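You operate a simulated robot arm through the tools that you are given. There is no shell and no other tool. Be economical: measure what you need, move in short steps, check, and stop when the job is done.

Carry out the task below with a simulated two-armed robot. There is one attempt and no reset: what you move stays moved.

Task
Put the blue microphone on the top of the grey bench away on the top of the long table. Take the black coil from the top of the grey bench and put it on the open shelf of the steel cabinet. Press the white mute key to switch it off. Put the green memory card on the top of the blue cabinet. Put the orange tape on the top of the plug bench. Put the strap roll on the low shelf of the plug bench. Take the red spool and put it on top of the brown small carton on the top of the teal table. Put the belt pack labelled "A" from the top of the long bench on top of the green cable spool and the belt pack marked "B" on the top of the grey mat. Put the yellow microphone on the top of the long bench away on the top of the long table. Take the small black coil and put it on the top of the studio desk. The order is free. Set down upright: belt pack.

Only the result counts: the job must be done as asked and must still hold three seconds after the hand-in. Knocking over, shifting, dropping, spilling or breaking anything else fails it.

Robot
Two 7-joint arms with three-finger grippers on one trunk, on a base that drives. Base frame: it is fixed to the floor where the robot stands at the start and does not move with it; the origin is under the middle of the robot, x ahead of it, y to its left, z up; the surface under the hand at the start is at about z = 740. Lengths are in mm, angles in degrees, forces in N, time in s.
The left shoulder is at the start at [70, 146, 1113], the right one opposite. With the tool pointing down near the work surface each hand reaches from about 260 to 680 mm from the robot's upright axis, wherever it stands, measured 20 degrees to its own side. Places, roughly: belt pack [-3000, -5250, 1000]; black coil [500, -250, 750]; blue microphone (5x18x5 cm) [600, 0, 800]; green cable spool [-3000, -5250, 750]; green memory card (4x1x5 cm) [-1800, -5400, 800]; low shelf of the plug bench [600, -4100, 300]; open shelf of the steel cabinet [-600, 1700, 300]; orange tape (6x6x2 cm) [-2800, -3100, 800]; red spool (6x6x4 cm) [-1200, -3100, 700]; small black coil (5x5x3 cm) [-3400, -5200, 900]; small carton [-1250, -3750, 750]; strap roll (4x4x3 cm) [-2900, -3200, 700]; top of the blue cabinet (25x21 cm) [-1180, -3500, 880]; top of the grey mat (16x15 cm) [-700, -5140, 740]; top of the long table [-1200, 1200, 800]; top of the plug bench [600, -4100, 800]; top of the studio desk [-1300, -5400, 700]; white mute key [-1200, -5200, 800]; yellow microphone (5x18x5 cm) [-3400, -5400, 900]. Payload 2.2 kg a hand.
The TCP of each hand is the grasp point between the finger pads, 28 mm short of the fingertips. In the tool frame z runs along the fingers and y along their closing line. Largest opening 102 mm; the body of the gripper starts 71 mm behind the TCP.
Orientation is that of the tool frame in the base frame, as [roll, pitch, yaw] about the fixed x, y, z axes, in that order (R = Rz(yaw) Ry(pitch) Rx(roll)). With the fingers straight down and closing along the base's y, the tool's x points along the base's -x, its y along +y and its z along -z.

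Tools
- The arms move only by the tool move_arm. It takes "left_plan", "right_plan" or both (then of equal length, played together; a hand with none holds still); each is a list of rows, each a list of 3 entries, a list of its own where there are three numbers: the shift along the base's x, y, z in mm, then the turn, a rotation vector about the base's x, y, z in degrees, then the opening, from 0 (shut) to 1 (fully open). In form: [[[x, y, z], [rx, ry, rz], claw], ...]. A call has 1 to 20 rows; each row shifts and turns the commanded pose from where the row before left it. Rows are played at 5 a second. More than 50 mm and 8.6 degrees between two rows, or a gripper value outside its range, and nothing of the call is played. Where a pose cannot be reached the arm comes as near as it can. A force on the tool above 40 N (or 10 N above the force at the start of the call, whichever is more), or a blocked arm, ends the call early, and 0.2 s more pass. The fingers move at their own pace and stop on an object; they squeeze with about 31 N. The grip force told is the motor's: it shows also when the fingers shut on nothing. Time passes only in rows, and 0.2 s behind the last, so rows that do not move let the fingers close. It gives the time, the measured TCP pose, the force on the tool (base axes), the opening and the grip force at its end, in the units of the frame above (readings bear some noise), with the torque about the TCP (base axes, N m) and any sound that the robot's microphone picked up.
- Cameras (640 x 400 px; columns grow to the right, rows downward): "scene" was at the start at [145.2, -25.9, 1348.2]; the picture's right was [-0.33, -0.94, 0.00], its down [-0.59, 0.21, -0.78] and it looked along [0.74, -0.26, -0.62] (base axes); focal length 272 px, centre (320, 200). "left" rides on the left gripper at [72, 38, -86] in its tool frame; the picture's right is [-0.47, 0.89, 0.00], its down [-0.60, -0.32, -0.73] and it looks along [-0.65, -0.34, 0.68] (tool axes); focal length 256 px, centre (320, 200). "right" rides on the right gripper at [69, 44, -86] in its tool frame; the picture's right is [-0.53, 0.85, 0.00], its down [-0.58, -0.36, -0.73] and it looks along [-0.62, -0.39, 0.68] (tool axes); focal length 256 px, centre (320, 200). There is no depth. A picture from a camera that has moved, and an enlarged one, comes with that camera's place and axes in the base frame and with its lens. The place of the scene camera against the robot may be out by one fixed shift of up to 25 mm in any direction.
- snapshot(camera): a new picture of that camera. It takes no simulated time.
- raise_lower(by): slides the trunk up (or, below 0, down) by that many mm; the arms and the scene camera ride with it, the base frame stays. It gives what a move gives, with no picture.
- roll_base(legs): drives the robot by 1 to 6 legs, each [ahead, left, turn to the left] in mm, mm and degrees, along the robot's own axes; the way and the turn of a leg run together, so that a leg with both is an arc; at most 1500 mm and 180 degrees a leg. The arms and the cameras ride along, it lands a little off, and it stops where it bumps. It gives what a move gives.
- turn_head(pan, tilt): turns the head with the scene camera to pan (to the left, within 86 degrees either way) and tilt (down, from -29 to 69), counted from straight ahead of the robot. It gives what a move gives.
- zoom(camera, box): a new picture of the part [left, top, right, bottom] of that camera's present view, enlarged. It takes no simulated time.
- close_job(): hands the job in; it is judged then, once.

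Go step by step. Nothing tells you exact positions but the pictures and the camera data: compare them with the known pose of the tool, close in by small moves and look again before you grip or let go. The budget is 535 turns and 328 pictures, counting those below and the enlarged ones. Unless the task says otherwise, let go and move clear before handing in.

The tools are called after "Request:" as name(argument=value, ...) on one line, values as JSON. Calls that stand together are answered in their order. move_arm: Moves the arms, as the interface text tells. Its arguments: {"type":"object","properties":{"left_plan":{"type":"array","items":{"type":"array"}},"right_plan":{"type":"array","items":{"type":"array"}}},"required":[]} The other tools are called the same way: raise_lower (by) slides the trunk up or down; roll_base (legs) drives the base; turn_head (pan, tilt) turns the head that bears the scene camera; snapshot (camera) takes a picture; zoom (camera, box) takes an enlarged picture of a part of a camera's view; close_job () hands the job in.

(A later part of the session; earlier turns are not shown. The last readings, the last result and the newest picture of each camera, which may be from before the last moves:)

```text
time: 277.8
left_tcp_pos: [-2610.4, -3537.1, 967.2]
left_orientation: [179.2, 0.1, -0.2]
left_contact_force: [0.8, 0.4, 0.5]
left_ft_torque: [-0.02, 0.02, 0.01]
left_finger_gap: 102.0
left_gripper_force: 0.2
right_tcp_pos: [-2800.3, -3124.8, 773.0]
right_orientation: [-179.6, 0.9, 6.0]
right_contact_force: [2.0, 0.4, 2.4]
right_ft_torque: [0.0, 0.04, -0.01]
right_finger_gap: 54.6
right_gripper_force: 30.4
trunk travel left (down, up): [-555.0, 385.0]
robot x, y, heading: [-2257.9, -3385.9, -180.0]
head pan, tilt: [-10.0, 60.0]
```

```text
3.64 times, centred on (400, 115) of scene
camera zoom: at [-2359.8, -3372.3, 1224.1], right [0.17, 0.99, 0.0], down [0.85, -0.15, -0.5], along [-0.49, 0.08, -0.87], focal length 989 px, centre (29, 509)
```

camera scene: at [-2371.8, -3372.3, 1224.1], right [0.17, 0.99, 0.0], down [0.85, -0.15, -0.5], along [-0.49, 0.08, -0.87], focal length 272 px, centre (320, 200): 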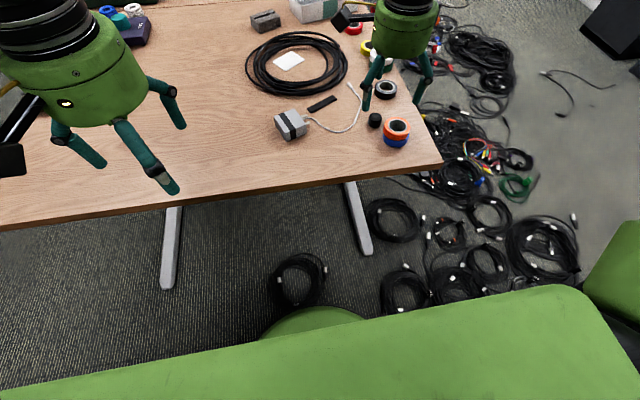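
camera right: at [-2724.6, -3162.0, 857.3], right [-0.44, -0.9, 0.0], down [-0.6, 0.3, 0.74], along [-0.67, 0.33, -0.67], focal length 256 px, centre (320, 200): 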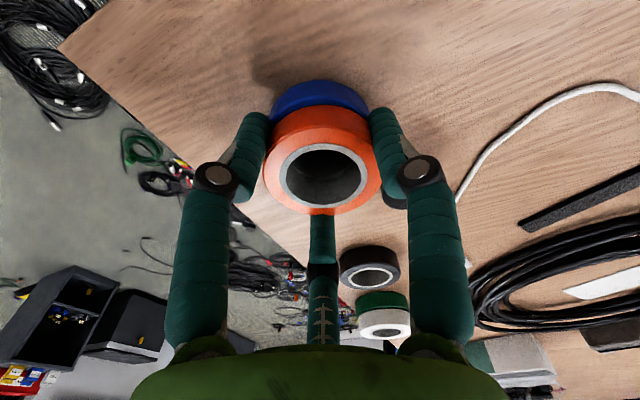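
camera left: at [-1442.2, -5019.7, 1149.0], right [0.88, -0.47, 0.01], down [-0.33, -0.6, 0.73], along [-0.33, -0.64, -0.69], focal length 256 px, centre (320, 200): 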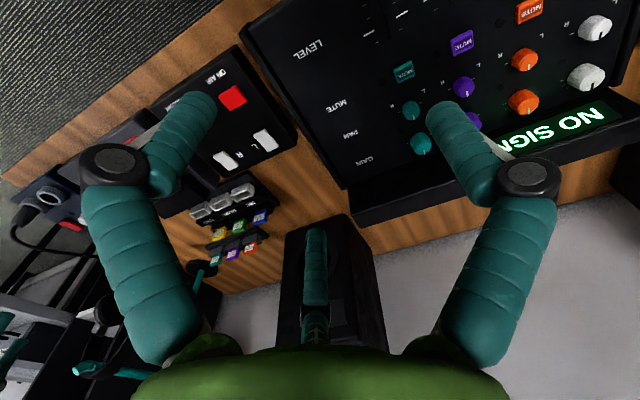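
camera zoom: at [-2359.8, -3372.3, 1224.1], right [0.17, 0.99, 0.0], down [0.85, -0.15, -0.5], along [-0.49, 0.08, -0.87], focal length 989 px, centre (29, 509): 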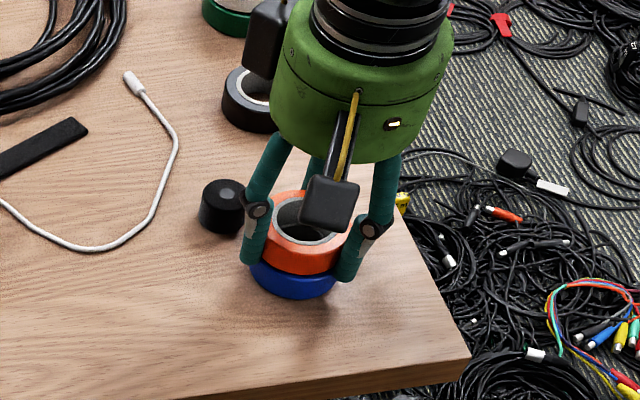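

The orange tape is gripped. I'm lifting slightly to see that the blue one stays.

Request:
move_arm(right_plan=[[[0, 0, 3], [0, 0, 0], 0], [[0, 0, 8], [0, 0, 0], 0], [[0, 0, 20], [0, 0, 0], 0]])

Request:
zoom(camera="scene", box=[340, 60, 460, 170])

```text
time: 278.6
left_tcp_pos: [-2610.1, -3537.2, 968.3]
left_orientation: [179.1, 0.1, -0.1]
left_contact_force: [0.1, -0.6, 0.4]
left_ft_torque: [-0.02, -0.01, 0.0]
left_finger_gap: 102.0
left_gripper_force: 0.0
right_tcp_pos: [-2801.6, -3126.4, 803.8]
right_orientation: [-179.6, 0.9, 6.0]
right_contact_force: [-0.3, -0.1, -1.1]
right_ft_torque: [0.01, 0.03, 0.01]
right_finger_gap: 54.2
right_gripper_force: 31.3
trunk travel left (down, up): [-555.0, 385.0]
robot x, y, heading: [-2258.1, -3382.4, -179.8]
head pan, tilt: [-10.0, 60.0]
```

```text
3.64 times, centred on (400, 115) of scene
camera zoom: at [-2359.8, -3372.4, 1224.1], right [0.17, 0.99, 0.0], down [0.85, -0.15, -0.5], along [-0.49, 0.08, -0.87], focal length 989 px, centre (29, 509)
```

zoom: 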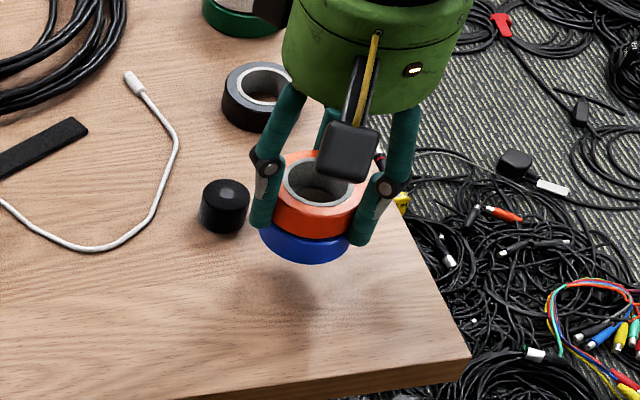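

The blue tape came along, so I'm setting both back down and regripping higher.

Request:
move_arm(right_plan=[[[0, 0, -20], [0, 0, 0], 0], [[0, 0, -8], [0, 0, 0], 0], [[0, 0, -2], [0, 0, 0], 0]])

Request:
zoom(camera="scene", box=[340, 60, 460, 170])

```text
time: 279.4
left_tcp_pos: [-2611.0, -3537.6, 967.0]
left_orientation: [179.2, 0.1, -0.2]
left_contact_force: [-0.1, -0.3, -0.5]
left_ft_torque: [0.01, 0.01, -0.02]
left_finger_gap: 102.2
left_gripper_force: 0.0
right_tcp_pos: [-2801.3, -3123.6, 772.4]
right_orientation: [-179.7, 0.8, 6.1]
right_contact_force: [-0.1, 0.7, -1.6]
right_ft_torque: [0.04, -0.02, 0.0]
right_finger_gap: 54.2
right_gripper_force: 31.5
trunk travel left (down, up): [-555.0, 385.0]
robot x, y, heading: [-2256.7, -3389.8, -179.9]
head pan, tilt: [-10.0, 60.0]
```

```text
3.64 times, centred on (400, 115) of scene
camera zoom: at [-2360.4, -3372.1, 1224.0], right [0.17, 0.99, 0.0], down [0.85, -0.15, -0.5], along [-0.49, 0.08, -0.87], focal length 989 px, centre (29, 509)
```

zoom: 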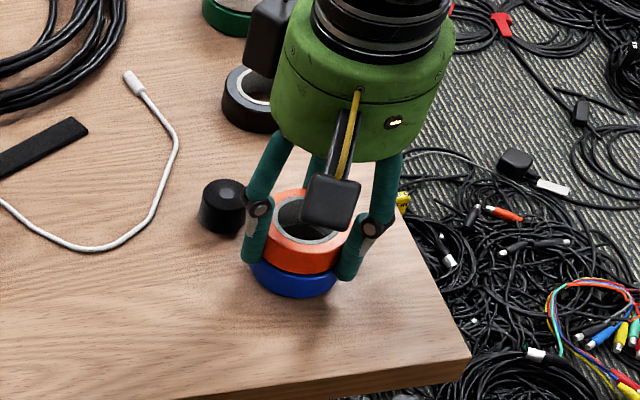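

Request:
move_arm(right_plan=[[[0, 0, -2], [0, 0, 0], 0]])

Request:
move_arm(right_plan=[[[0, 0, -1], [0, 0, 0], 0]])

```text
time: 279.8
left_tcp_pos: [-2610.3, -3537.4, 968.1]
left_orientation: [179.0, 0.0, -0.2]
left_contact_force: [-0.5, 0.2, 0.7]
left_ft_torque: [0.01, -0.01, -0.01]
left_finger_gap: 102.1
left_gripper_force: 0.0
right_tcp_pos: [-2800.0, -3125.6, 771.3]
right_orientation: [-179.5, 1.0, 6.0]
right_contact_force: [0.8, 1.4, 4.5]
right_ft_torque: [0.02, -0.11, -0.01]
right_finger_gap: 54.3
right_gripper_force: 31.4
trunk travel left (down, up): [-555.0, 385.0]
robot x, y, heading: [-2256.1, -3384.3, -180.1]
head pan, tilt: [-10.0, 60.0]
```

```text
time: 280.2
left_tcp_pos: [-2610.5, -3537.5, 968.6]
left_orientation: [179.1, 0.1, 0.0]
left_contact_force: [-0.5, 0.5, -0.8]
left_ft_torque: [0.0, 0.02, -0.01]
left_finger_gap: 101.9
left_gripper_force: 0.0
right_tcp_pos: [-2800.0, -3125.0, 772.6]
right_orientation: [-179.6, 1.1, 5.9]
right_contact_force: [0.6, 3.7, 11.1]
right_ft_torque: [0.04, -0.24, 0.05]
right_finger_gap: 54.2
right_gripper_force: 30.7
trunk travel left (down, up): [-555.0, 385.0]
robot x, y, heading: [-2257.6, -3387.9, -179.7]
head pan, tilt: [-10.0, 60.0]
```

They're resting again. I'm opening a little, rising 9 mm, regripping only the orange one and lifting.

Request:
move_arm(right_plan=[[[0, 0, 0], [0, 0, 0], 0.7], [[0, 0, 0], [0, 0, 0], 0.7], [[0, 0, 5], [0, 0, 0], 0.7], [[0, 0, 5], [0, 0, 0], 0.7], [[0, 0, 0], [0, 0, 0], 0], [[0, 0, 0], [0, 0, 0], 0], [[0, 0, 0], [0, 0, 0], 0], [[0, 0, 4], [0, 0, 0], 0], [[0, 0, 10], [0, 0, 0], 0]])

Request:
zoom(camera="scene", box=[340, 60, 460, 170])

```text
time: 282.2
left_tcp_pos: [-2610.4, -3536.4, 968.8]
left_orientation: [179.1, -0.1, -0.2]
left_contact_force: [-0.4, 0.1, 0.3]
left_ft_torque: [0.0, 0.0, 0.02]
left_finger_gap: 101.9
left_gripper_force: 0.0
right_tcp_pos: [-2800.8, -3125.8, 794.7]
right_orientation: [-179.6, 0.8, 6.1]
right_contact_force: [0.7, 0.4, -0.8]
right_ft_torque: [-0.01, 0.01, 0.01]
right_finger_gap: 54.1
right_gripper_force: 31.2
trunk travel left (down, up): [-555.0, 385.0]
robot x, y, heading: [-2258.5, -3388.7, -179.8]
head pan, tilt: [-10.0, 60.0]
```

```text
3.64 times, centred on (400, 115) of scene
camera zoom: at [-2359.9, -3372.4, 1224.1], right [0.17, 0.99, 0.0], down [0.85, -0.15, -0.5], along [-0.49, 0.08, -0.87], focal length 989 px, centre (29, 509)
```

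zoom: 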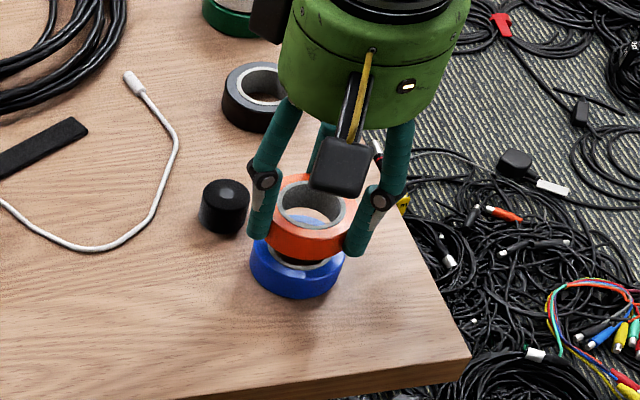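

Only the orange tape came up this time. I'm raising, tucking in, and driving to the long bench in the southwest to use the free left hand there.

Request:
move_arm(right_plan=[[[0, 0, 40], [0, 0, 0], 0], [[0, 0, 40], [0, 0, 0], 0], [[30, 0, 20], [0, 0, 0], 0], [[40, 0, 0], [0, 0, 0], 0], [[40, 0, 0], [0, 0, 0], 0], [[40, 0, 0], [0, 0, 0], 0]])

Request:
raise_lower(by=130)

Request:
roll_base(legs=[[-250, 0, 0], [0, 1230, 0], [0, 0, 90], [0, -700, 0]])

Request:
turn_head(pan=-15, tilt=35)

Request:
snapshot(camera="scene")

```text
time: 283.6
left_tcp_pos: [-2609.5, -3536.6, 967.9]
left_orientation: [179.1, 0.2, -0.2]
left_contact_force: [1.4, 0.1, -0.4]
left_ft_torque: [0.01, 0.03, -0.01]
left_finger_gap: 101.8
left_gripper_force: 0.1
right_tcp_pos: [-2650.4, -3125.5, 894.7]
right_orientation: [-179.6, 0.9, 6.0]
right_contact_force: [-0.7, -0.6, -0.8]
right_ft_torque: [0.02, 0.01, -0.02]
right_finger_gap: 53.8
right_gripper_force: 30.7
trunk travel left (down, up): [-555.0, 385.0]
robot x, y, heading: [-2257.4, -3384.3, -179.6]
head pan, tilt: [-10.0, 60.0]
```

```text
time: 285.2
left_tcp_pos: [-2610.3, -3537.1, 1097.1]
left_orientation: [179.2, 0.1, -0.2]
left_contact_force: [-0.1, -0.3, -0.3]
left_ft_torque: [0.0, 0.0, -0.02]
left_finger_gap: 101.9
left_gripper_force: 0.0
right_tcp_pos: [-2651.5, -3125.4, 1023.0]
right_orientation: [-179.6, 0.9, 6.1]
right_contact_force: [0.0, 0.1, -0.4]
right_ft_torque: [0.01, -0.01, -0.02]
right_finger_gap: 53.6
right_gripper_force: 30.6
trunk travel left (down, up): [-685.0, 255.0]
robot x, y, heading: [-2258.7, -3384.0, -179.8]
head pan, tilt: [-10.0, 60.0]
```

```text
time: 300.1
left_tcp_pos: [-2553.3, -4973.2, 1097.0]
left_orientation: [179.0, 0.0, 88.8]
left_contact_force: [-0.2, -0.1, 0.2]
left_ft_torque: [0.01, 0.01, 0.01]
left_finger_gap: 102.0
left_gripper_force: 0.0
right_tcp_pos: [-2964.2, -5006.5, 1024.7]
right_orientation: [-179.6, 0.9, 95.0]
right_contact_force: [0.1, 0.3, -0.6]
right_ft_torque: [0.0, -0.02, -0.01]
right_finger_gap: 53.4
right_gripper_force: 30.1
trunk travel left (down, up): [-685.0, 255.0]
robot x, y, heading: [-2701.8, -4616.6, -90.5]
head pan, tilt: [-10.0, 60.0]
```

```text
time: 301.0
left_tcp_pos: [-2554.5, -4973.4, 1099.1]
left_orientation: [179.1, 0.0, 88.8]
left_contact_force: [0.2, 0.2, -0.7]
left_ft_torque: [0.03, -0.01, -0.01]
left_finger_gap: 101.9
left_gripper_force: 0.1
right_tcp_pos: [-2965.3, -5006.6, 1024.7]
right_orientation: [-179.6, 0.9, 94.9]
right_contact_force: [-0.4, -0.3, -0.1]
right_ft_torque: [-0.03, -0.02, -0.02]
right_finger_gap: 53.6
right_gripper_force: 30.9
trunk travel left (down, up): [-685.0, 255.0]
robot x, y, heading: [-2695.4, -4613.0, -90.8]
head pan, tilt: [-15.0, 35.0]
```

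```text
189 pictures are left
camera scene: at [-2708.9, -4749.5, 1388.3], right [-0.96, 0.27, 0.0], down [0.16, 0.55, -0.82], along [-0.22, -0.79, -0.57], focal length 272 px, centre (320, 200)
```

scene: 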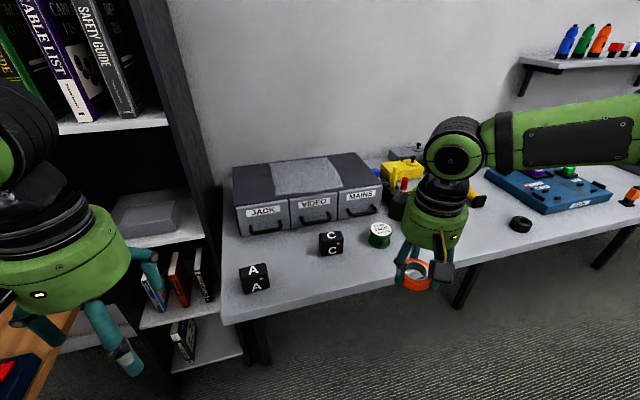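

Request:
zoom(camera="scene", box=[220, 150, 420, 310])

Request:
turn_head(pan=-40, tilt=32)

Request:
snapshot(camera="scene")

```text
2.50 times, centred on (320, 230) of scene
camera zoom: at [-2708.9, -4749.5, 1388.3], right [-0.96, 0.27, 0.0], down [0.16, 0.55, -0.82], along [-0.22, -0.79, -0.57], focal length 680 px, centre (320, 125)
```

zoom: 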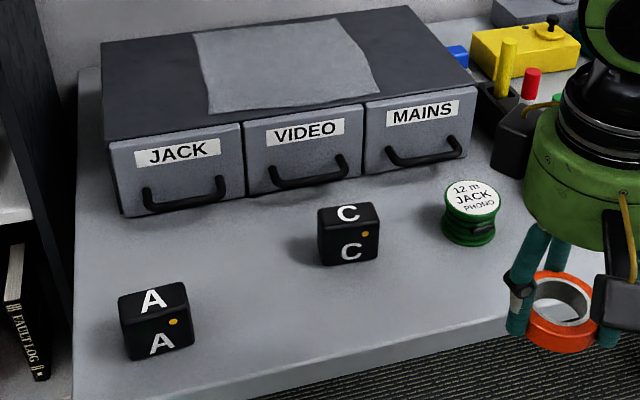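

```text
time: 301.9
left_tcp_pos: [-2554.2, -4972.7, 1098.2]
left_orientation: [179.1, 0.0, 88.8]
left_contact_force: [-0.9, 0.4, 0.0]
left_ft_torque: [0.04, -0.02, 0.04]
left_finger_gap: 102.2
left_gripper_force: 0.1
right_tcp_pos: [-2965.2, -5006.2, 1023.9]
right_orientation: [-179.6, 0.9, 95.2]
right_contact_force: [0.3, -0.4, -1.0]
right_ft_torque: [0.03, 0.0, -0.03]
right_finger_gap: 53.5
right_gripper_force: 31.1
trunk travel left (down, up): [-685.0, 255.0]
robot x, y, heading: [-2696.5, -4616.9, -90.7]
head pan, tilt: [-40.0, 32.0]
```

```text
187 pictures are left
camera scene: at [-2743.5, -4732.7, 1393.0], right [-0.76, 0.65, 0.0], down [0.35, 0.4, -0.85], along [-0.55, -0.64, -0.53], focal length 272 px, centre (320, 200)
```

scene: 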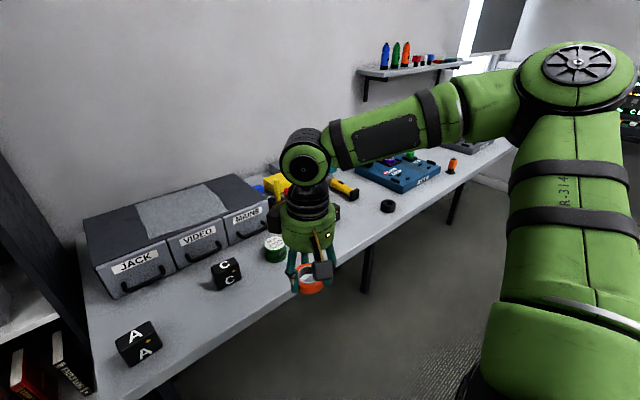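

On the long bench I see belt packs A and C, the green spool (12 m JACK), the small black coil and the yellow microphone. The bench top seems to be z≈850. I'm moving to take pack A with the left hand.

Request:
roll_base(legs=[[100, -100, 1]])

Request:
turn_head(pan=0, tilt=48)

Request:
snapshot(camera="scene")

Request:
snapshot(camera="left")

Request:
snapshot(camera="right")

```text
time: 303.2
left_tcp_pos: [-2646.9, -5068.9, 1097.3]
left_orientation: [179.1, 0.2, 89.8]
left_contact_force: [0.3, -0.1, 0.0]
left_ft_torque: [-0.01, 0.02, -0.01]
left_finger_gap: 102.0
left_gripper_force: 0.1
right_tcp_pos: [-3057.2, -5109.1, 1024.9]
right_orientation: [-179.5, 1.0, 96.0]
right_contact_force: [0.2, -0.2, -0.3]
right_ft_torque: [-0.03, 0.03, -0.01]
right_finger_gap: 53.6
right_gripper_force: 31.1
trunk travel left (down, up): [-685.0, 255.0]
robot x, y, heading: [-2797.0, -4716.7, -89.6]
head pan, tilt: [-40.0, 32.0]
```

```text
time: 304.3
left_tcp_pos: [-2647.0, -5068.6, 1099.6]
left_orientation: [179.1, 0.0, 89.7]
left_contact_force: [1.7, 0.3, 0.0]
left_ft_torque: [-0.03, -0.01, -0.02]
left_finger_gap: 102.1
left_gripper_force: 0.0
right_tcp_pos: [-3057.0, -5110.0, 1023.6]
right_orientation: [-179.6, 0.8, 96.0]
right_contact_force: [0.3, 0.3, -1.4]
right_ft_torque: [-0.03, 0.0, -0.02]
right_finger_gap: 53.4
right_gripper_force: 30.9
trunk travel left (down, up): [-685.0, 255.0]
robot x, y, heading: [-2794.9, -4716.7, -89.7]
head pan, tilt: [0.0, 48.0]
```

```text
186 pictures are left
camera scene: at [-2783.2, -4843.1, 1369.4], right [-1.0, 0.0, 0.0], down [0.0, 0.74, -0.67], along [0.0, -0.67, -0.74], focal length 272 px, centre (320, 200)
```

scene: 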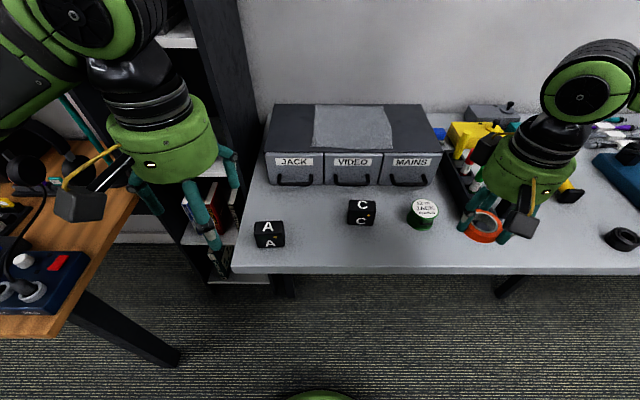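

```text
185 pictures are left
camera left: at [-2609.8, -4996.7, 1184.4], right [0.88, -0.47, 0.01], down [-0.33, -0.6, 0.73], along [-0.33, -0.65, -0.69], focal length 256 px, centre (320, 200)
```

left: 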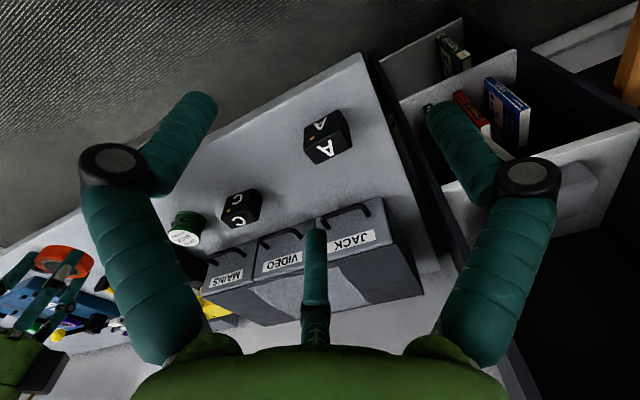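

```text
184 pictures are left
camera right: at [-3019.6, -5035.3, 1109.4], right [0.9, -0.44, 0.0], down [-0.3, -0.6, 0.74], along [-0.33, -0.67, -0.67], focal length 256 px, centre (320, 200)
```

right: 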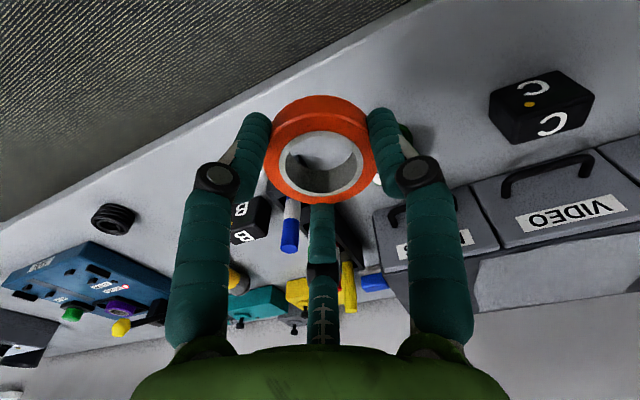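

I see pack B too, near (-3150,-5250), behind the right hand. I'm moving the left hand above A to measure it.

Request:
move_arm(left_plan=[[[-9, -25, -15], [0, 0, 0], 1], [[-9, -25, -20], [0, 0, 0], 1], [[-9, -25, -20], [0, 0, 0], 1], [[-8, -23, -20], [0, 0, 0], 1]])

Request:
snapshot(camera="left")

```text
time: 305.3
left_tcp_pos: [-2681.1, -5168.6, 1023.1]
left_orientation: [179.1, -0.1, 89.9]
left_contact_force: [0.3, -1.6, 0.4]
left_ft_torque: [0.02, -0.01, -0.01]
left_finger_gap: 102.1
left_gripper_force: 0.1
right_tcp_pos: [-3057.9, -5112.5, 1023.3]
right_orientation: [-179.6, 0.8, 95.9]
right_contact_force: [-0.4, -0.9, -0.4]
right_ft_torque: [0.04, -0.06, -0.04]
right_finger_gap: 53.6
right_gripper_force: 31.1
trunk travel left (down, up): [-685.0, 255.0]
robot x, y, heading: [-2794.7, -4717.7, -89.5]
head pan, tilt: [0.0, 48.0]
```

```text
183 pictures are left
camera left: at [-2644.7, -5097.0, 1109.0], right [0.88, -0.47, 0.01], down [-0.33, -0.6, 0.73], along [-0.33, -0.65, -0.69], focal length 256 px, centre (320, 200)
```

left: 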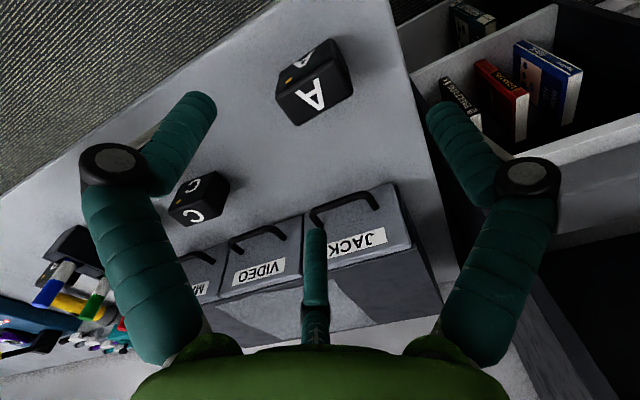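

A's top is centred at about (-2690,-5182) with z≈893. I'm centring over it and going down to grip.

Request:
move_arm(left_plan=[[[-9, -13, -30], [0, 0, 0], 1], [[0, 0, -40], [0, 0, 0], 1], [[0, 0, -25], [0, 0, 0], 1]])

Request:
snapshot(camera="left")

Request:
zoom(camera="scene", box=[200, 150, 360, 290])

```text
time: 306.1
left_tcp_pos: [-2690.9, -5180.2, 928.7]
left_orientation: [179.2, 0.0, 89.8]
left_contact_force: [-0.4, 1.3, -0.2]
left_ft_torque: [-0.01, -0.02, 0.0]
left_finger_gap: 101.8
left_gripper_force: 0.0
right_tcp_pos: [-3057.7, -5111.1, 1024.3]
right_orientation: [-179.6, 0.8, 96.0]
right_contact_force: [-0.6, 1.0, -0.4]
right_ft_torque: [0.0, 0.01, 0.04]
right_finger_gap: 53.6
right_gripper_force: 31.1
trunk travel left (down, up): [-685.0, 255.0]
robot x, y, heading: [-2798.4, -4719.4, -89.6]
head pan, tilt: [0.0, 48.0]
```

```text
182 pictures are left
camera left: at [-2654.1, -5108.1, 1014.7], right [0.88, -0.47, 0.01], down [-0.33, -0.6, 0.73], along [-0.33, -0.65, -0.69], focal length 256 px, centre (320, 200)
```

left: 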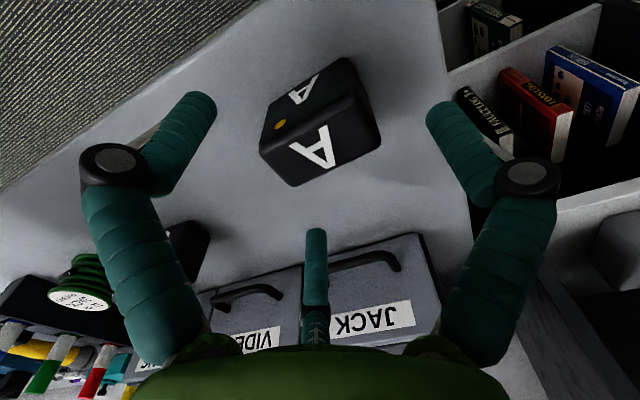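

```text
2.86 times, centred on (280, 220) of scene
camera zoom: at [-2783.1, -4843.1, 1369.4], right [-1.0, 0.0, 0.0], down [0.0, 0.74, -0.67], along [0.0, -0.67, -0.74], focal length 777 px, centre (434, 143)
```

zoom: 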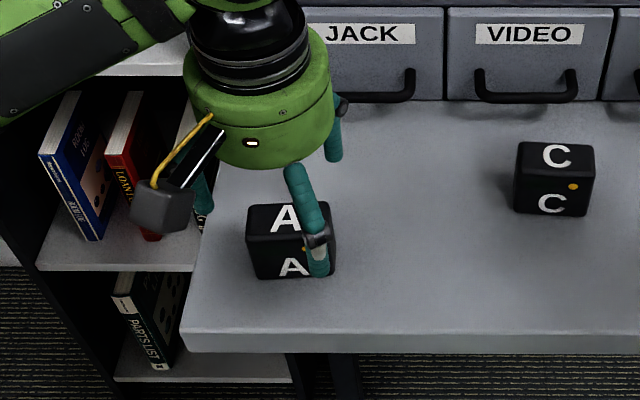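

Pack A is about 57 mm wide and 31 mm deep, so I need to grip across its depth. I'm raising a bit and turning the left hand by 90°.

Request:
move_arm(left_plan=[[[0, 0, 30], [0, 0, 0], 1], [[0, 0, 0], [0, 0, 8], 1], [[0, 0, 0], [0, 0, 8], 1], [[0, 0, 0], [0, 0, 8], 1], [[0, 0, 0], [0, 0, 8], 1], [[0, 0, 0], [0, 0, 8], 1], [[0, 0, 0], [0, 0, 8], 1], [[0, 0, 0], [0, 0, 8], 1], [[0, 0, 0], [0, 0, 8], 1], [[0, 0, 0], [0, 0, 8], 1], [[0, 0, 0], [0, 0, 8], 1], [[0, 0, 0], [0, 0, 8], 1]])

Request:
snapshot(camera="left")

```text
time: 308.7
left_tcp_pos: [-2690.4, -5181.2, 958.2]
left_orientation: [179.0, 0.0, 178.1]
left_contact_force: [0.1, 0.2, -0.3]
left_ft_torque: [0.05, 0.0, 0.01]
left_finger_gap: 102.1
left_gripper_force: 0.1
right_tcp_pos: [-3058.2, -5109.9, 1024.9]
right_orientation: [-179.5, 0.8, 96.0]
right_contact_force: [0.1, 0.0, -0.4]
right_ft_torque: [0.0, 0.0, -0.03]
right_finger_gap: 53.6
right_gripper_force: 31.5
trunk travel left (down, up): [-685.0, 255.0]
robot x, y, heading: [-2797.7, -4719.2, -89.9]
head pan, tilt: [0.0, 48.0]
```

```text
180 pictures are left
camera left: at [-2761.7, -5141.1, 1044.3], right [0.5, 0.87, 0.01], down [0.59, -0.35, 0.73], along [0.64, -0.35, -0.69], focal length 256 px, centre (320, 200)
```

left: 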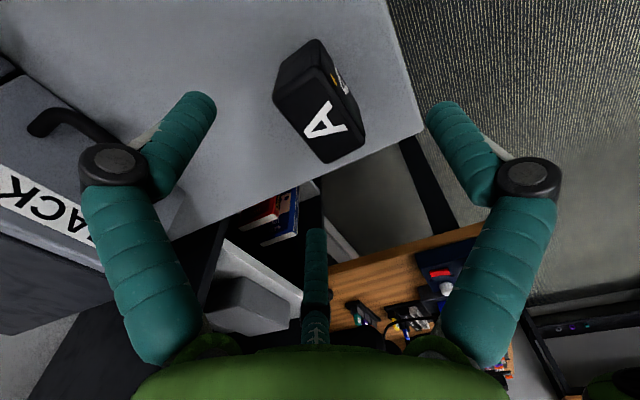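

I'm aligned. I'm going down with a small offset and gripping A.

Request:
move_arm(left_plan=[[[2, -5, -30], [0, 0, 0], 1], [[0, 0, -30], [0, 0, 0], 1], [[0, 0, -12], [0, 0, 0], 1], [[0, 0, 0], [0, 0, 0], 0.5], [[0, 0, 0], [0, 0, 0], 0.2], [[0, 0, 0], [0, 0, 0], 0], [[0, 0, 0], [0, 0, 0], 0]])

Request:
snapshot(camera="left")

Request:
zoom(camera="scene", box=[200, 150, 360, 290])

```text
time: 310.3
left_tcp_pos: [-2687.9, -5185.9, 885.7]
left_orientation: [179.1, 0.0, 177.8]
left_contact_force: [-0.2, -1.3, 3.3]
left_ft_torque: [-0.09, 0.18, 0.0]
left_finger_gap: 48.6
left_gripper_force: 31.2
right_tcp_pos: [-3057.9, -5110.1, 1024.9]
right_orientation: [-179.6, 0.9, 95.9]
right_contact_force: [-0.1, -0.3, -0.5]
right_ft_torque: [0.0, 0.03, 0.02]
right_finger_gap: 53.7
right_gripper_force: 31.1
trunk travel left (down, up): [-685.0, 255.0]
robot x, y, heading: [-2797.0, -4721.3, -89.7]
head pan, tilt: [0.0, 48.0]
```

```text
179 pictures are left
camera left: at [-2759.3, -5145.8, 972.7], right [0.5, 0.87, 0.01], down [0.59, -0.35, 0.73], along [0.63, -0.35, -0.69], focal length 256 px, centre (320, 200)
```

left: 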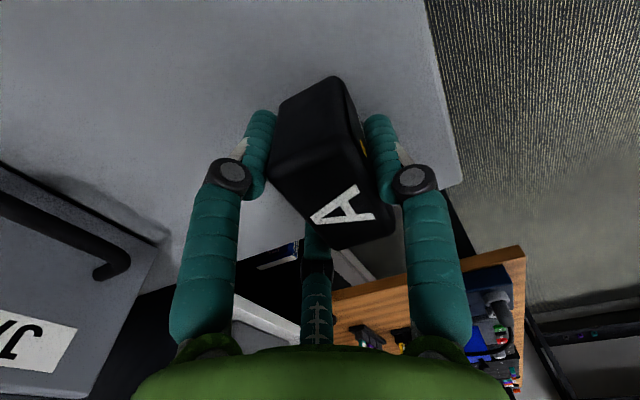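

```text
2.86 times, centred on (280, 220) of scene
camera zoom: at [-2783.4, -4843.3, 1369.4], right [-1.0, 0.0, 0.0], down [0.0, 0.74, -0.67], along [0.0, -0.67, -0.74], focal length 777 px, centre (434, 143)
```

zoom: 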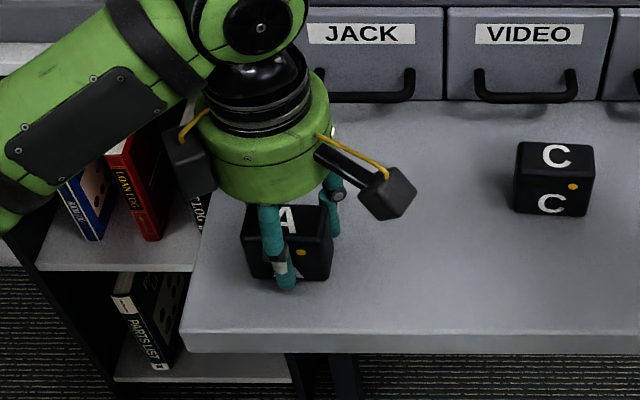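

Pack A is gripped. I'm lifting and driving right toward the green spool.

Request:
move_arm(left_plan=[[[0, 0, 15], [0, 0, 0], 0], [[0, 0, 35], [0, 0, 0], 0], [[0, 0, 40], [0, 0, 0], 0], [[0, 0, 30], [0, 0, 0], 0]])

Request:
roll_base(legs=[[0, -320, 0]])

Request:
snapshot(camera="left")

Request:
snapshot(camera="scene")

```text
time: 311.3
left_tcp_pos: [-2687.9, -5185.8, 1006.1]
left_orientation: [179.0, 0.2, 177.9]
left_contact_force: [-0.2, -0.1, -2.0]
left_ft_torque: [0.0, 0.0, -0.04]
left_finger_gap: 48.6
left_gripper_force: 30.5
right_tcp_pos: [-3058.0, -5109.3, 1024.1]
right_orientation: [-179.6, 0.9, 96.1]
right_contact_force: [-0.4, 0.5, -0.4]
right_ft_torque: [-0.04, 0.0, 0.01]
right_finger_gap: 53.2
right_gripper_force: 31.2
trunk travel left (down, up): [-685.0, 255.0]
robot x, y, heading: [-2799.7, -4719.5, -89.8]
head pan, tilt: [0.0, 48.0]
```

```text
time: 313.4
left_tcp_pos: [-3005.5, -5187.6, 1005.2]
left_orientation: [179.0, -0.1, 178.0]
left_contact_force: [-0.6, -1.2, -2.6]
left_ft_torque: [0.03, -0.01, -0.01]
left_finger_gap: 48.3
left_gripper_force: 30.9
right_tcp_pos: [-3375.8, -5114.3, 1023.9]
right_orientation: [-179.5, 1.0, 96.2]
right_contact_force: [-0.4, -0.2, 0.5]
right_ft_torque: [-0.01, 0.01, 0.02]
right_finger_gap: 53.8
right_gripper_force: 30.8
trunk travel left (down, up): [-685.0, 255.0]
robot x, y, heading: [-3116.2, -4719.5, -89.6]
head pan, tilt: [0.0, 48.0]
```

```text
177 pictures are left
camera left: at [-3076.4, -5147.5, 1091.3], right [0.5, 0.87, 0.01], down [0.59, -0.35, 0.73], along [0.64, -0.35, -0.69], focal length 256 px, centre (320, 200)
```

left: 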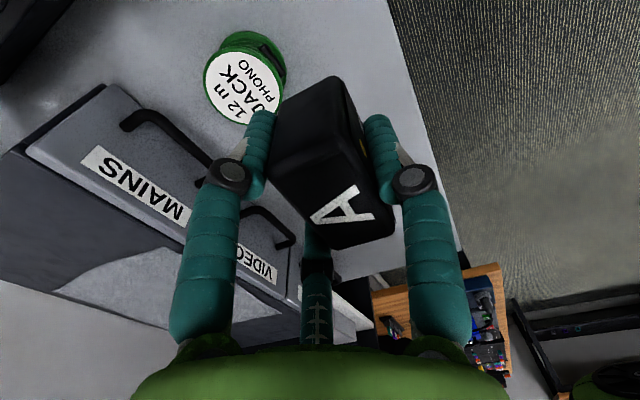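

```text
176 pictures are left
camera scene: at [-3101.2, -4845.4, 1369.3], right [-1.0, -0.01, 0.0], down [-0.01, 0.74, -0.67], along [0.0, -0.67, -0.74], focal length 272 px, centre (320, 200)
```

scene: 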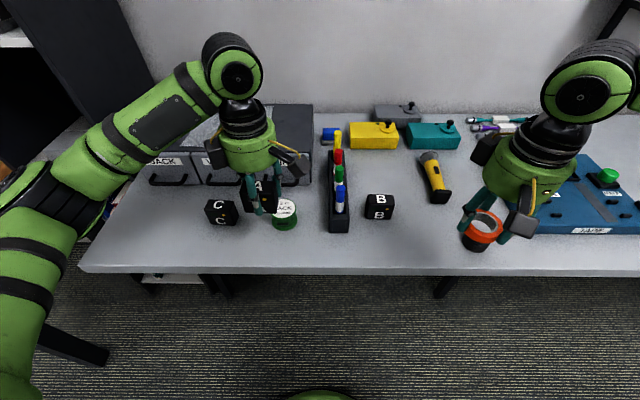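

The spool's top is at about (-3031,-5240), z≈891. I'm bringing A above it.

Request:
move_arm(left_plan=[[[-9, -20, 0], [0, 0, 0], 0], [[-9, -20, -10], [0, 0, 0], 0], [[-8, -18, -15], [0, 0, 0], 0], [[0, 0, -20], [0, 0, 0], 0]])

Request:
snapshot(camera="left")

Request:
zoom(camera="scene", box=[200, 130, 360, 250])

```text
time: 314.4
left_tcp_pos: [-3031.5, -5245.4, 959.2]
left_orientation: [179.1, 0.0, 178.0]
left_contact_force: [0.7, 0.0, -1.7]
left_ft_torque: [0.01, -0.01, 0.01]
left_finger_gap: 47.9
left_gripper_force: 30.7
right_tcp_pos: [-3375.1, -5113.2, 1024.4]
right_orientation: [-179.4, 0.9, 96.1]
right_contact_force: [1.0, -0.3, -1.2]
right_ft_torque: [-0.01, 0.02, 0.02]
right_finger_gap: 53.5
right_gripper_force: 31.0
trunk travel left (down, up): [-685.0, 255.0]
robot x, y, heading: [-3116.7, -4719.9, -89.7]
head pan, tilt: [0.0, 48.0]
```

```text
175 pictures are left
camera left: at [-3102.6, -5205.8, 1046.4], right [0.49, 0.87, 0.01], down [0.59, -0.35, 0.73], along [0.64, -0.35, -0.69], focal length 256 px, centre (320, 200)
```

left: 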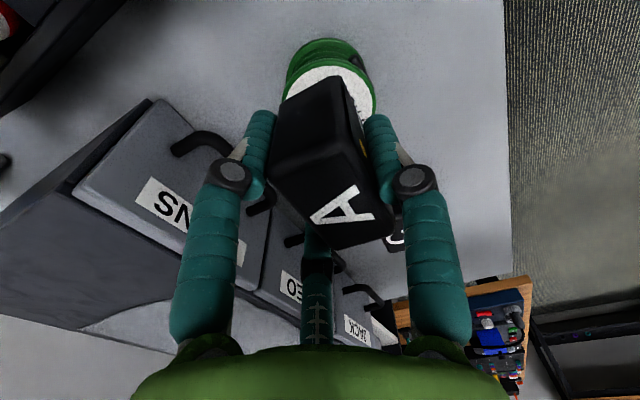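

```text
3.33 times, centred on (280, 190) of scene
camera zoom: at [-3101.4, -4845.6, 1369.3], right [-1.0, -0.01, 0.0], down [-0.01, 0.74, -0.67], along [0.0, -0.67, -0.74], focal length 907 px, centre (453, 233)
```

zoom: 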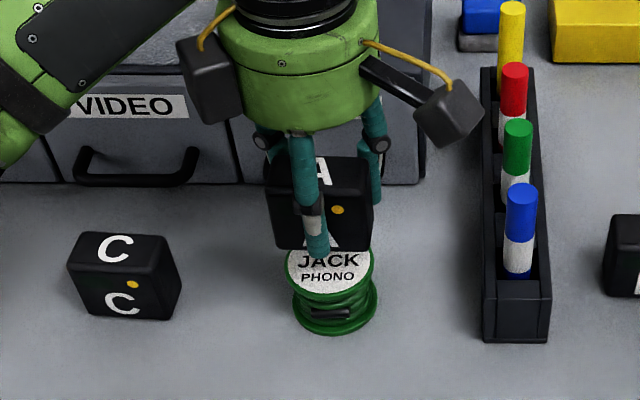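

A is nearly centred over the spool. I'm making a small correction and lowering in steps.

Request:
move_arm(left_plan=[[[-2, 2, -10], [0, 0, 0], 0], [[0, 0, -5], [0, 0, 0], 0], [[0, 0, -3], [0, 0, 0], 0]])

Request:
zoom(camera="scene", box=[240, 160, 330, 240])

```text
time: 315.2
left_tcp_pos: [-3033.6, -5243.2, 941.2]
left_orientation: [179.0, 0.0, 178.0]
left_contact_force: [-1.1, -0.2, -2.2]
left_ft_torque: [-0.02, -0.03, 0.03]
left_finger_gap: 48.2
left_gripper_force: 30.7
right_tcp_pos: [-3375.9, -5112.8, 1023.2]
right_orientation: [-179.6, 1.0, 96.2]
right_contact_force: [0.1, -0.1, -0.8]
right_ft_torque: [0.03, 0.02, 0.01]
right_finger_gap: 53.6
right_gripper_force: 30.6
trunk travel left (down, up): [-685.0, 255.0]
robot x, y, heading: [-3119.8, -4720.9, -89.6]
head pan, tilt: [0.0, 48.0]
```

```text
5.00 times, centred on (285, 200) of scene
camera zoom: at [-3102.3, -4845.4, 1369.3], right [-1.0, -0.01, 0.0], down [-0.01, 0.74, -0.67], along [0.01, -0.67, -0.74], focal length 1360 px, centre (495, 200)
```

zoom: 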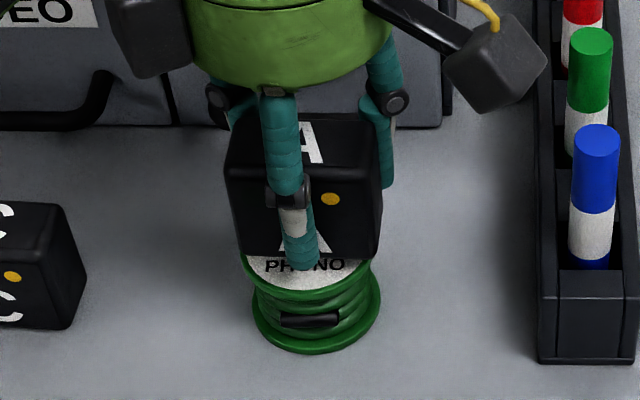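

It's well centred. I'm continuing to contact.

Request:
move_arm(left_plan=[[[1, 0, -3], [0, 0, 0], 0]])

Request:
move_arm(left_plan=[[[0, 0, -3], [0, 0, 0], 0]])

Request:
move_arm(left_plan=[[[0, 0, -2], [0, 0, 0], 0]])

```text
time: 315.6
left_tcp_pos: [-3032.7, -5242.2, 940.1]
left_orientation: [179.0, 0.0, 178.0]
left_contact_force: [-0.2, 0.0, -1.5]
left_ft_torque: [0.01, -0.01, -0.02]
left_finger_gap: 48.6
left_gripper_force: 31.0
right_tcp_pos: [-3375.6, -5113.8, 1023.9]
right_orientation: [-179.6, 0.9, 96.2]
right_contact_force: [0.2, 1.4, 0.2]
right_ft_torque: [0.01, 0.0, 0.0]
right_finger_gap: 53.7
right_gripper_force: 31.1
trunk travel left (down, up): [-685.0, 255.0]
robot x, y, heading: [-3115.7, -4719.8, -89.7]
head pan, tilt: [0.0, 48.0]
```

```text
time: 316.0
left_tcp_pos: [-3033.3, -5242.5, 936.3]
left_orientation: [179.0, 0.1, 178.1]
left_contact_force: [0.8, 0.4, -1.8]
left_ft_torque: [-0.05, 0.01, -0.02]
left_finger_gap: 48.4
left_gripper_force: 30.3
right_tcp_pos: [-3376.5, -5113.4, 1024.4]
right_orientation: [-179.5, 0.9, 96.3]
right_contact_force: [-0.7, 0.5, 0.4]
right_ft_torque: [0.0, 0.01, -0.02]
right_finger_gap: 53.5
right_gripper_force: 31.2
trunk travel left (down, up): [-685.0, 255.0]
robot x, y, heading: [-3113.6, -4717.7, -89.7]
head pan, tilt: [0.0, 48.0]
```

```text
time: 316.4
left_tcp_pos: [-3032.2, -5243.0, 934.1]
left_orientation: [179.1, 0.0, 178.0]
left_contact_force: [-0.5, -0.6, -0.9]
left_ft_torque: [-0.01, -0.04, -0.02]
left_finger_gap: 48.2
left_gripper_force: 30.7
right_tcp_pos: [-3375.6, -5114.5, 1023.9]
right_orientation: [-179.6, 1.0, 96.2]
right_contact_force: [-0.4, -0.1, -0.3]
right_ft_torque: [0.03, 0.02, -0.02]
right_finger_gap: 53.4
right_gripper_force: 30.6
trunk travel left (down, up): [-685.0, 255.0]
robot x, y, heading: [-3115.6, -4721.2, -89.7]
head pan, tilt: [0.0, 48.0]
```

Request:
move_arm(left_plan=[[[0, 0, -2], [0, 0, 0], 0]])

Request:
move_arm(left_plan=[[[0, 0, -2], [0, 0, 0], 0]])

Request:
zoom(camera="scene", box=[240, 160, 330, 240])

```text
time: 316.8
left_tcp_pos: [-3033.3, -5242.3, 931.4]
left_orientation: [178.9, 0.0, 178.0]
left_contact_force: [0.3, -0.3, -2.1]
left_ft_torque: [0.04, 0.0, 0.0]
left_finger_gap: 48.5
left_gripper_force: 30.4
right_tcp_pos: [-3376.5, -5113.2, 1023.8]
right_orientation: [-179.5, 0.9, 96.2]
right_contact_force: [0.1, 0.2, -1.5]
right_ft_torque: [-0.02, -0.01, -0.01]
right_finger_gap: 53.4
right_gripper_force: 31.2
trunk travel left (down, up): [-685.0, 255.0]
robot x, y, heading: [-3114.0, -4719.2, -89.7]
head pan, tilt: [0.0, 48.0]
```

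```text
time: 317.2
left_tcp_pos: [-3033.0, -5243.8, 930.2]
left_orientation: [179.2, 0.0, 177.9]
left_contact_force: [0.6, -0.7, 3.2]
left_ft_torque: [-0.07, 0.01, -0.03]
left_finger_gap: 48.3
left_gripper_force: 31.7
right_tcp_pos: [-3376.9, -5111.7, 1025.3]
right_orientation: [-179.6, 0.9, 96.2]
right_contact_force: [0.0, 0.1, 0.5]
right_ft_torque: [-0.02, -0.02, -0.01]
right_finger_gap: 53.5
right_gripper_force: 31.4
trunk travel left (down, up): [-685.0, 255.0]
robot x, y, heading: [-3118.3, -4716.9, -89.8]
head pan, tilt: [0.0, 48.0]
```

```text
5.00 times, centred on (285, 200) of scene
camera zoom: at [-3102.1, -4844.7, 1369.5], right [-1.0, -0.01, 0.0], down [-0.01, 0.74, -0.67], along [0.01, -0.67, -0.74], focal length 1360 px, centre (495, 200)
```

zoom: 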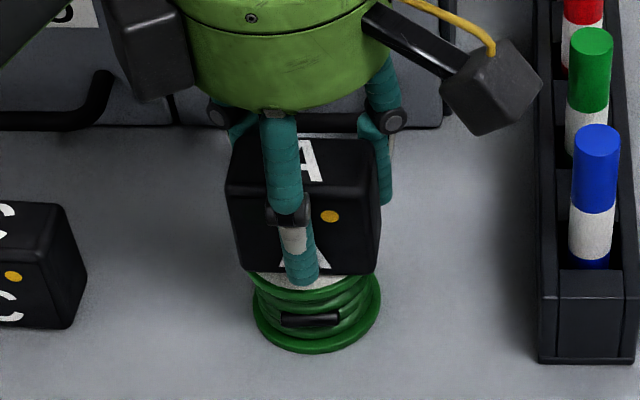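

Contact. A sits centred on the spool; I'm releasing gently and rising straight up.

Request:
move_arm(left_plan=[[[0, 0, -1], [0, 0, 0], 0], [[0, 0, 0], [0, 0, 0], 0.55], [[0, 0, 0], [0, 0, 0], 0.7], [[0, 0, 0], [0, 0, 0], 0.8], [[0, 0, 15], [0, 0, 0], 0.8], [[0, 0, 35], [0, 0, 0], 0.8], [[0, 0, 40], [0, 0, 0], 0.9], [[0, 0, 30], [0, 0, 0], 1]])

Request:
zoom(camera="scene", box=[200, 130, 360, 250])

```text
time: 319.0
left_tcp_pos: [-3032.9, -5241.4, 1049.3]
left_orientation: [179.1, 0.1, 178.1]
left_contact_force: [0.4, -1.3, 0.2]
left_ft_torque: [-0.01, 0.02, 0.01]
left_finger_gap: 102.1
left_gripper_force: 0.1
right_tcp_pos: [-3376.5, -5112.3, 1024.9]
right_orientation: [-179.6, 0.9, 96.1]
right_contact_force: [-0.4, 0.1, -0.7]
right_ft_torque: [-0.02, 0.04, 0.02]
right_finger_gap: 53.3
right_gripper_force: 31.3
trunk travel left (down, up): [-685.0, 255.0]
robot x, y, heading: [-3113.2, -4718.2, -89.6]
head pan, tilt: [0.0, 48.0]
```

```text
3.33 times, centred on (280, 190) of scene
camera zoom: at [-3102.4, -4844.5, 1369.3], right [-1.0, -0.01, 0.0], down [-0.01, 0.74, -0.67], along [0.01, -0.67, -0.74], focal length 907 px, centre (453, 233)
```

zoom: 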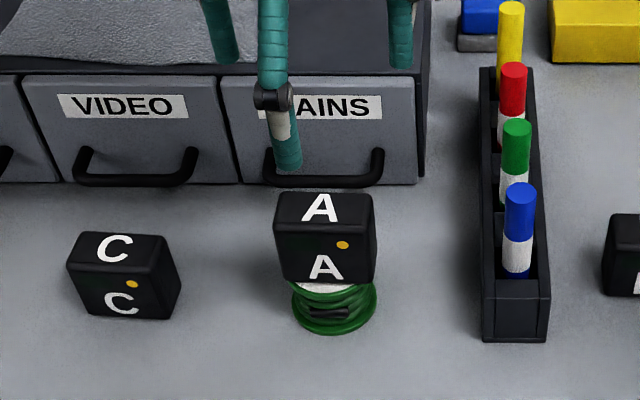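

A rests upright on the spool. Next I'll take B with the left hand: driving right and looking.

Request:
roll_base(legs=[[0, -215, 0]])

Request:
snapshot(camera="left")

Request:
zoom(camera="scene", box=[200, 100, 420, 260])

```text
time: 320.7
left_tcp_pos: [-3245.8, -5244.4, 1050.0]
left_orientation: [179.0, -0.1, 178.0]
left_contact_force: [0.1, -0.6, -0.1]
left_ft_torque: [-0.03, -0.02, 0.0]
left_finger_gap: 102.1
left_gripper_force: 0.1
right_tcp_pos: [-3589.5, -5114.0, 1024.4]
right_orientation: [-179.5, 0.9, 96.2]
right_contact_force: [-0.1, -0.5, -0.7]
right_ft_torque: [-0.03, 0.03, -0.04]
right_finger_gap: 53.5
right_gripper_force: 31.2
trunk travel left (down, up): [-685.0, 255.0]
robot x, y, heading: [-3333.3, -4721.4, -89.8]
head pan, tilt: [0.0, 48.0]
```

```text
170 pictures are left
camera left: at [-3317.2, -5204.4, 1136.0], right [0.5, 0.87, 0.01], down [0.59, -0.35, 0.73], along [0.64, -0.35, -0.69], focal length 256 px, centre (320, 200)
```

left: 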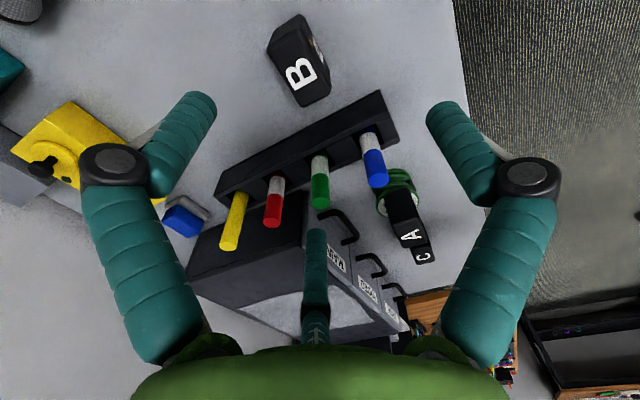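

```text
2.50 times, centred on (310, 180) of scene
camera zoom: at [-3315.7, -4846.6, 1369.3], right [-1.0, -0.01, 0.0], down [-0.01, 0.74, -0.67], along [0.0, -0.67, -0.74], focal length 680 px, centre (345, 250)
```

zoom: 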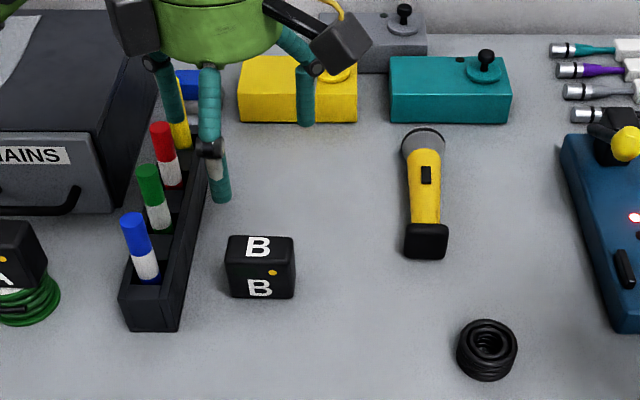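

B is at about (-3247,-5261), with a pen holder on its +x side. I'm approaching with a reduced opening and a slight offset away from the holder.

Request:
move_arm(left_plan=[[[-2, -14, -30], [0, 0, 0], 0.78], [[-2, -13, -30], [0, 0, 0], 0.78], [[0, 0, -30], [0, 0, 0], 0.78]])

Request:
snapshot(camera="left")

Request:
zoom(camera="scene", box=[200, 130, 360, 250])

```text
time: 321.5
left_tcp_pos: [-3252.2, -5269.8, 960.1]
left_orientation: [179.2, 0.0, 178.0]
left_contact_force: [-0.3, 0.4, 0.4]
left_ft_torque: [-0.02, 0.05, -0.01]
left_finger_gap: 79.7
left_gripper_force: 0.0
right_tcp_pos: [-3590.3, -5114.1, 1022.9]
right_orientation: [-179.5, 0.9, 96.2]
right_contact_force: [0.1, 0.1, 0.2]
right_ft_torque: [-0.01, -0.01, -0.02]
right_finger_gap: 53.7
right_gripper_force: 31.1
trunk travel left (down, up): [-685.0, 255.0]
robot x, y, heading: [-3334.0, -4720.9, -89.5]
head pan, tilt: [0.0, 48.0]
```

```text
168 pictures are left
camera left: at [-3322.5, -5231.0, 1046.0], right [0.49, 0.87, 0.01], down [0.59, -0.35, 0.73], along [0.64, -0.35, -0.69], focal length 256 px, centre (320, 200)
```

left: 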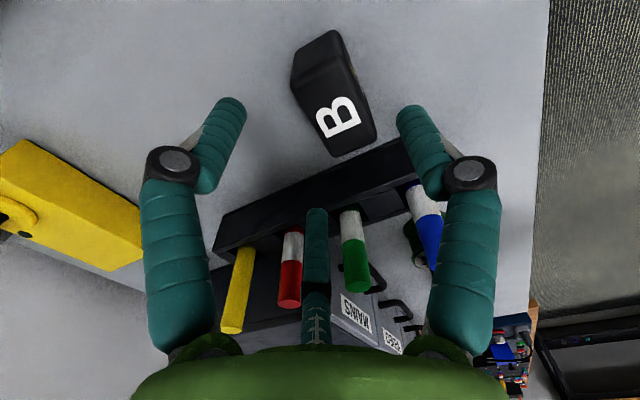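

```text
3.33 times, centred on (280, 190) of scene
camera zoom: at [-3316.8, -4846.9, 1369.4], right [-1.0, -0.01, 0.0], down [-0.01, 0.74, -0.67], along [0.0, -0.67, -0.74], focal length 907 px, centre (453, 233)
```

zoom: 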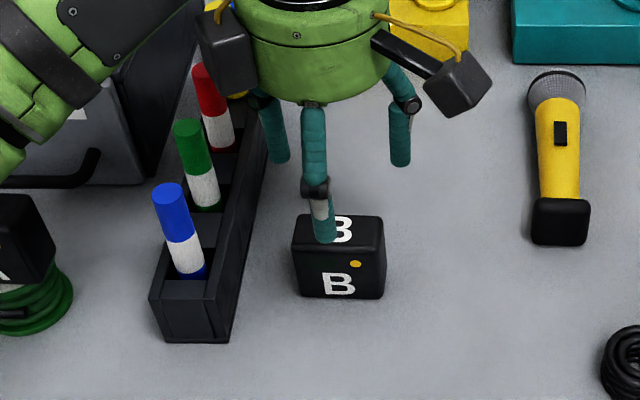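

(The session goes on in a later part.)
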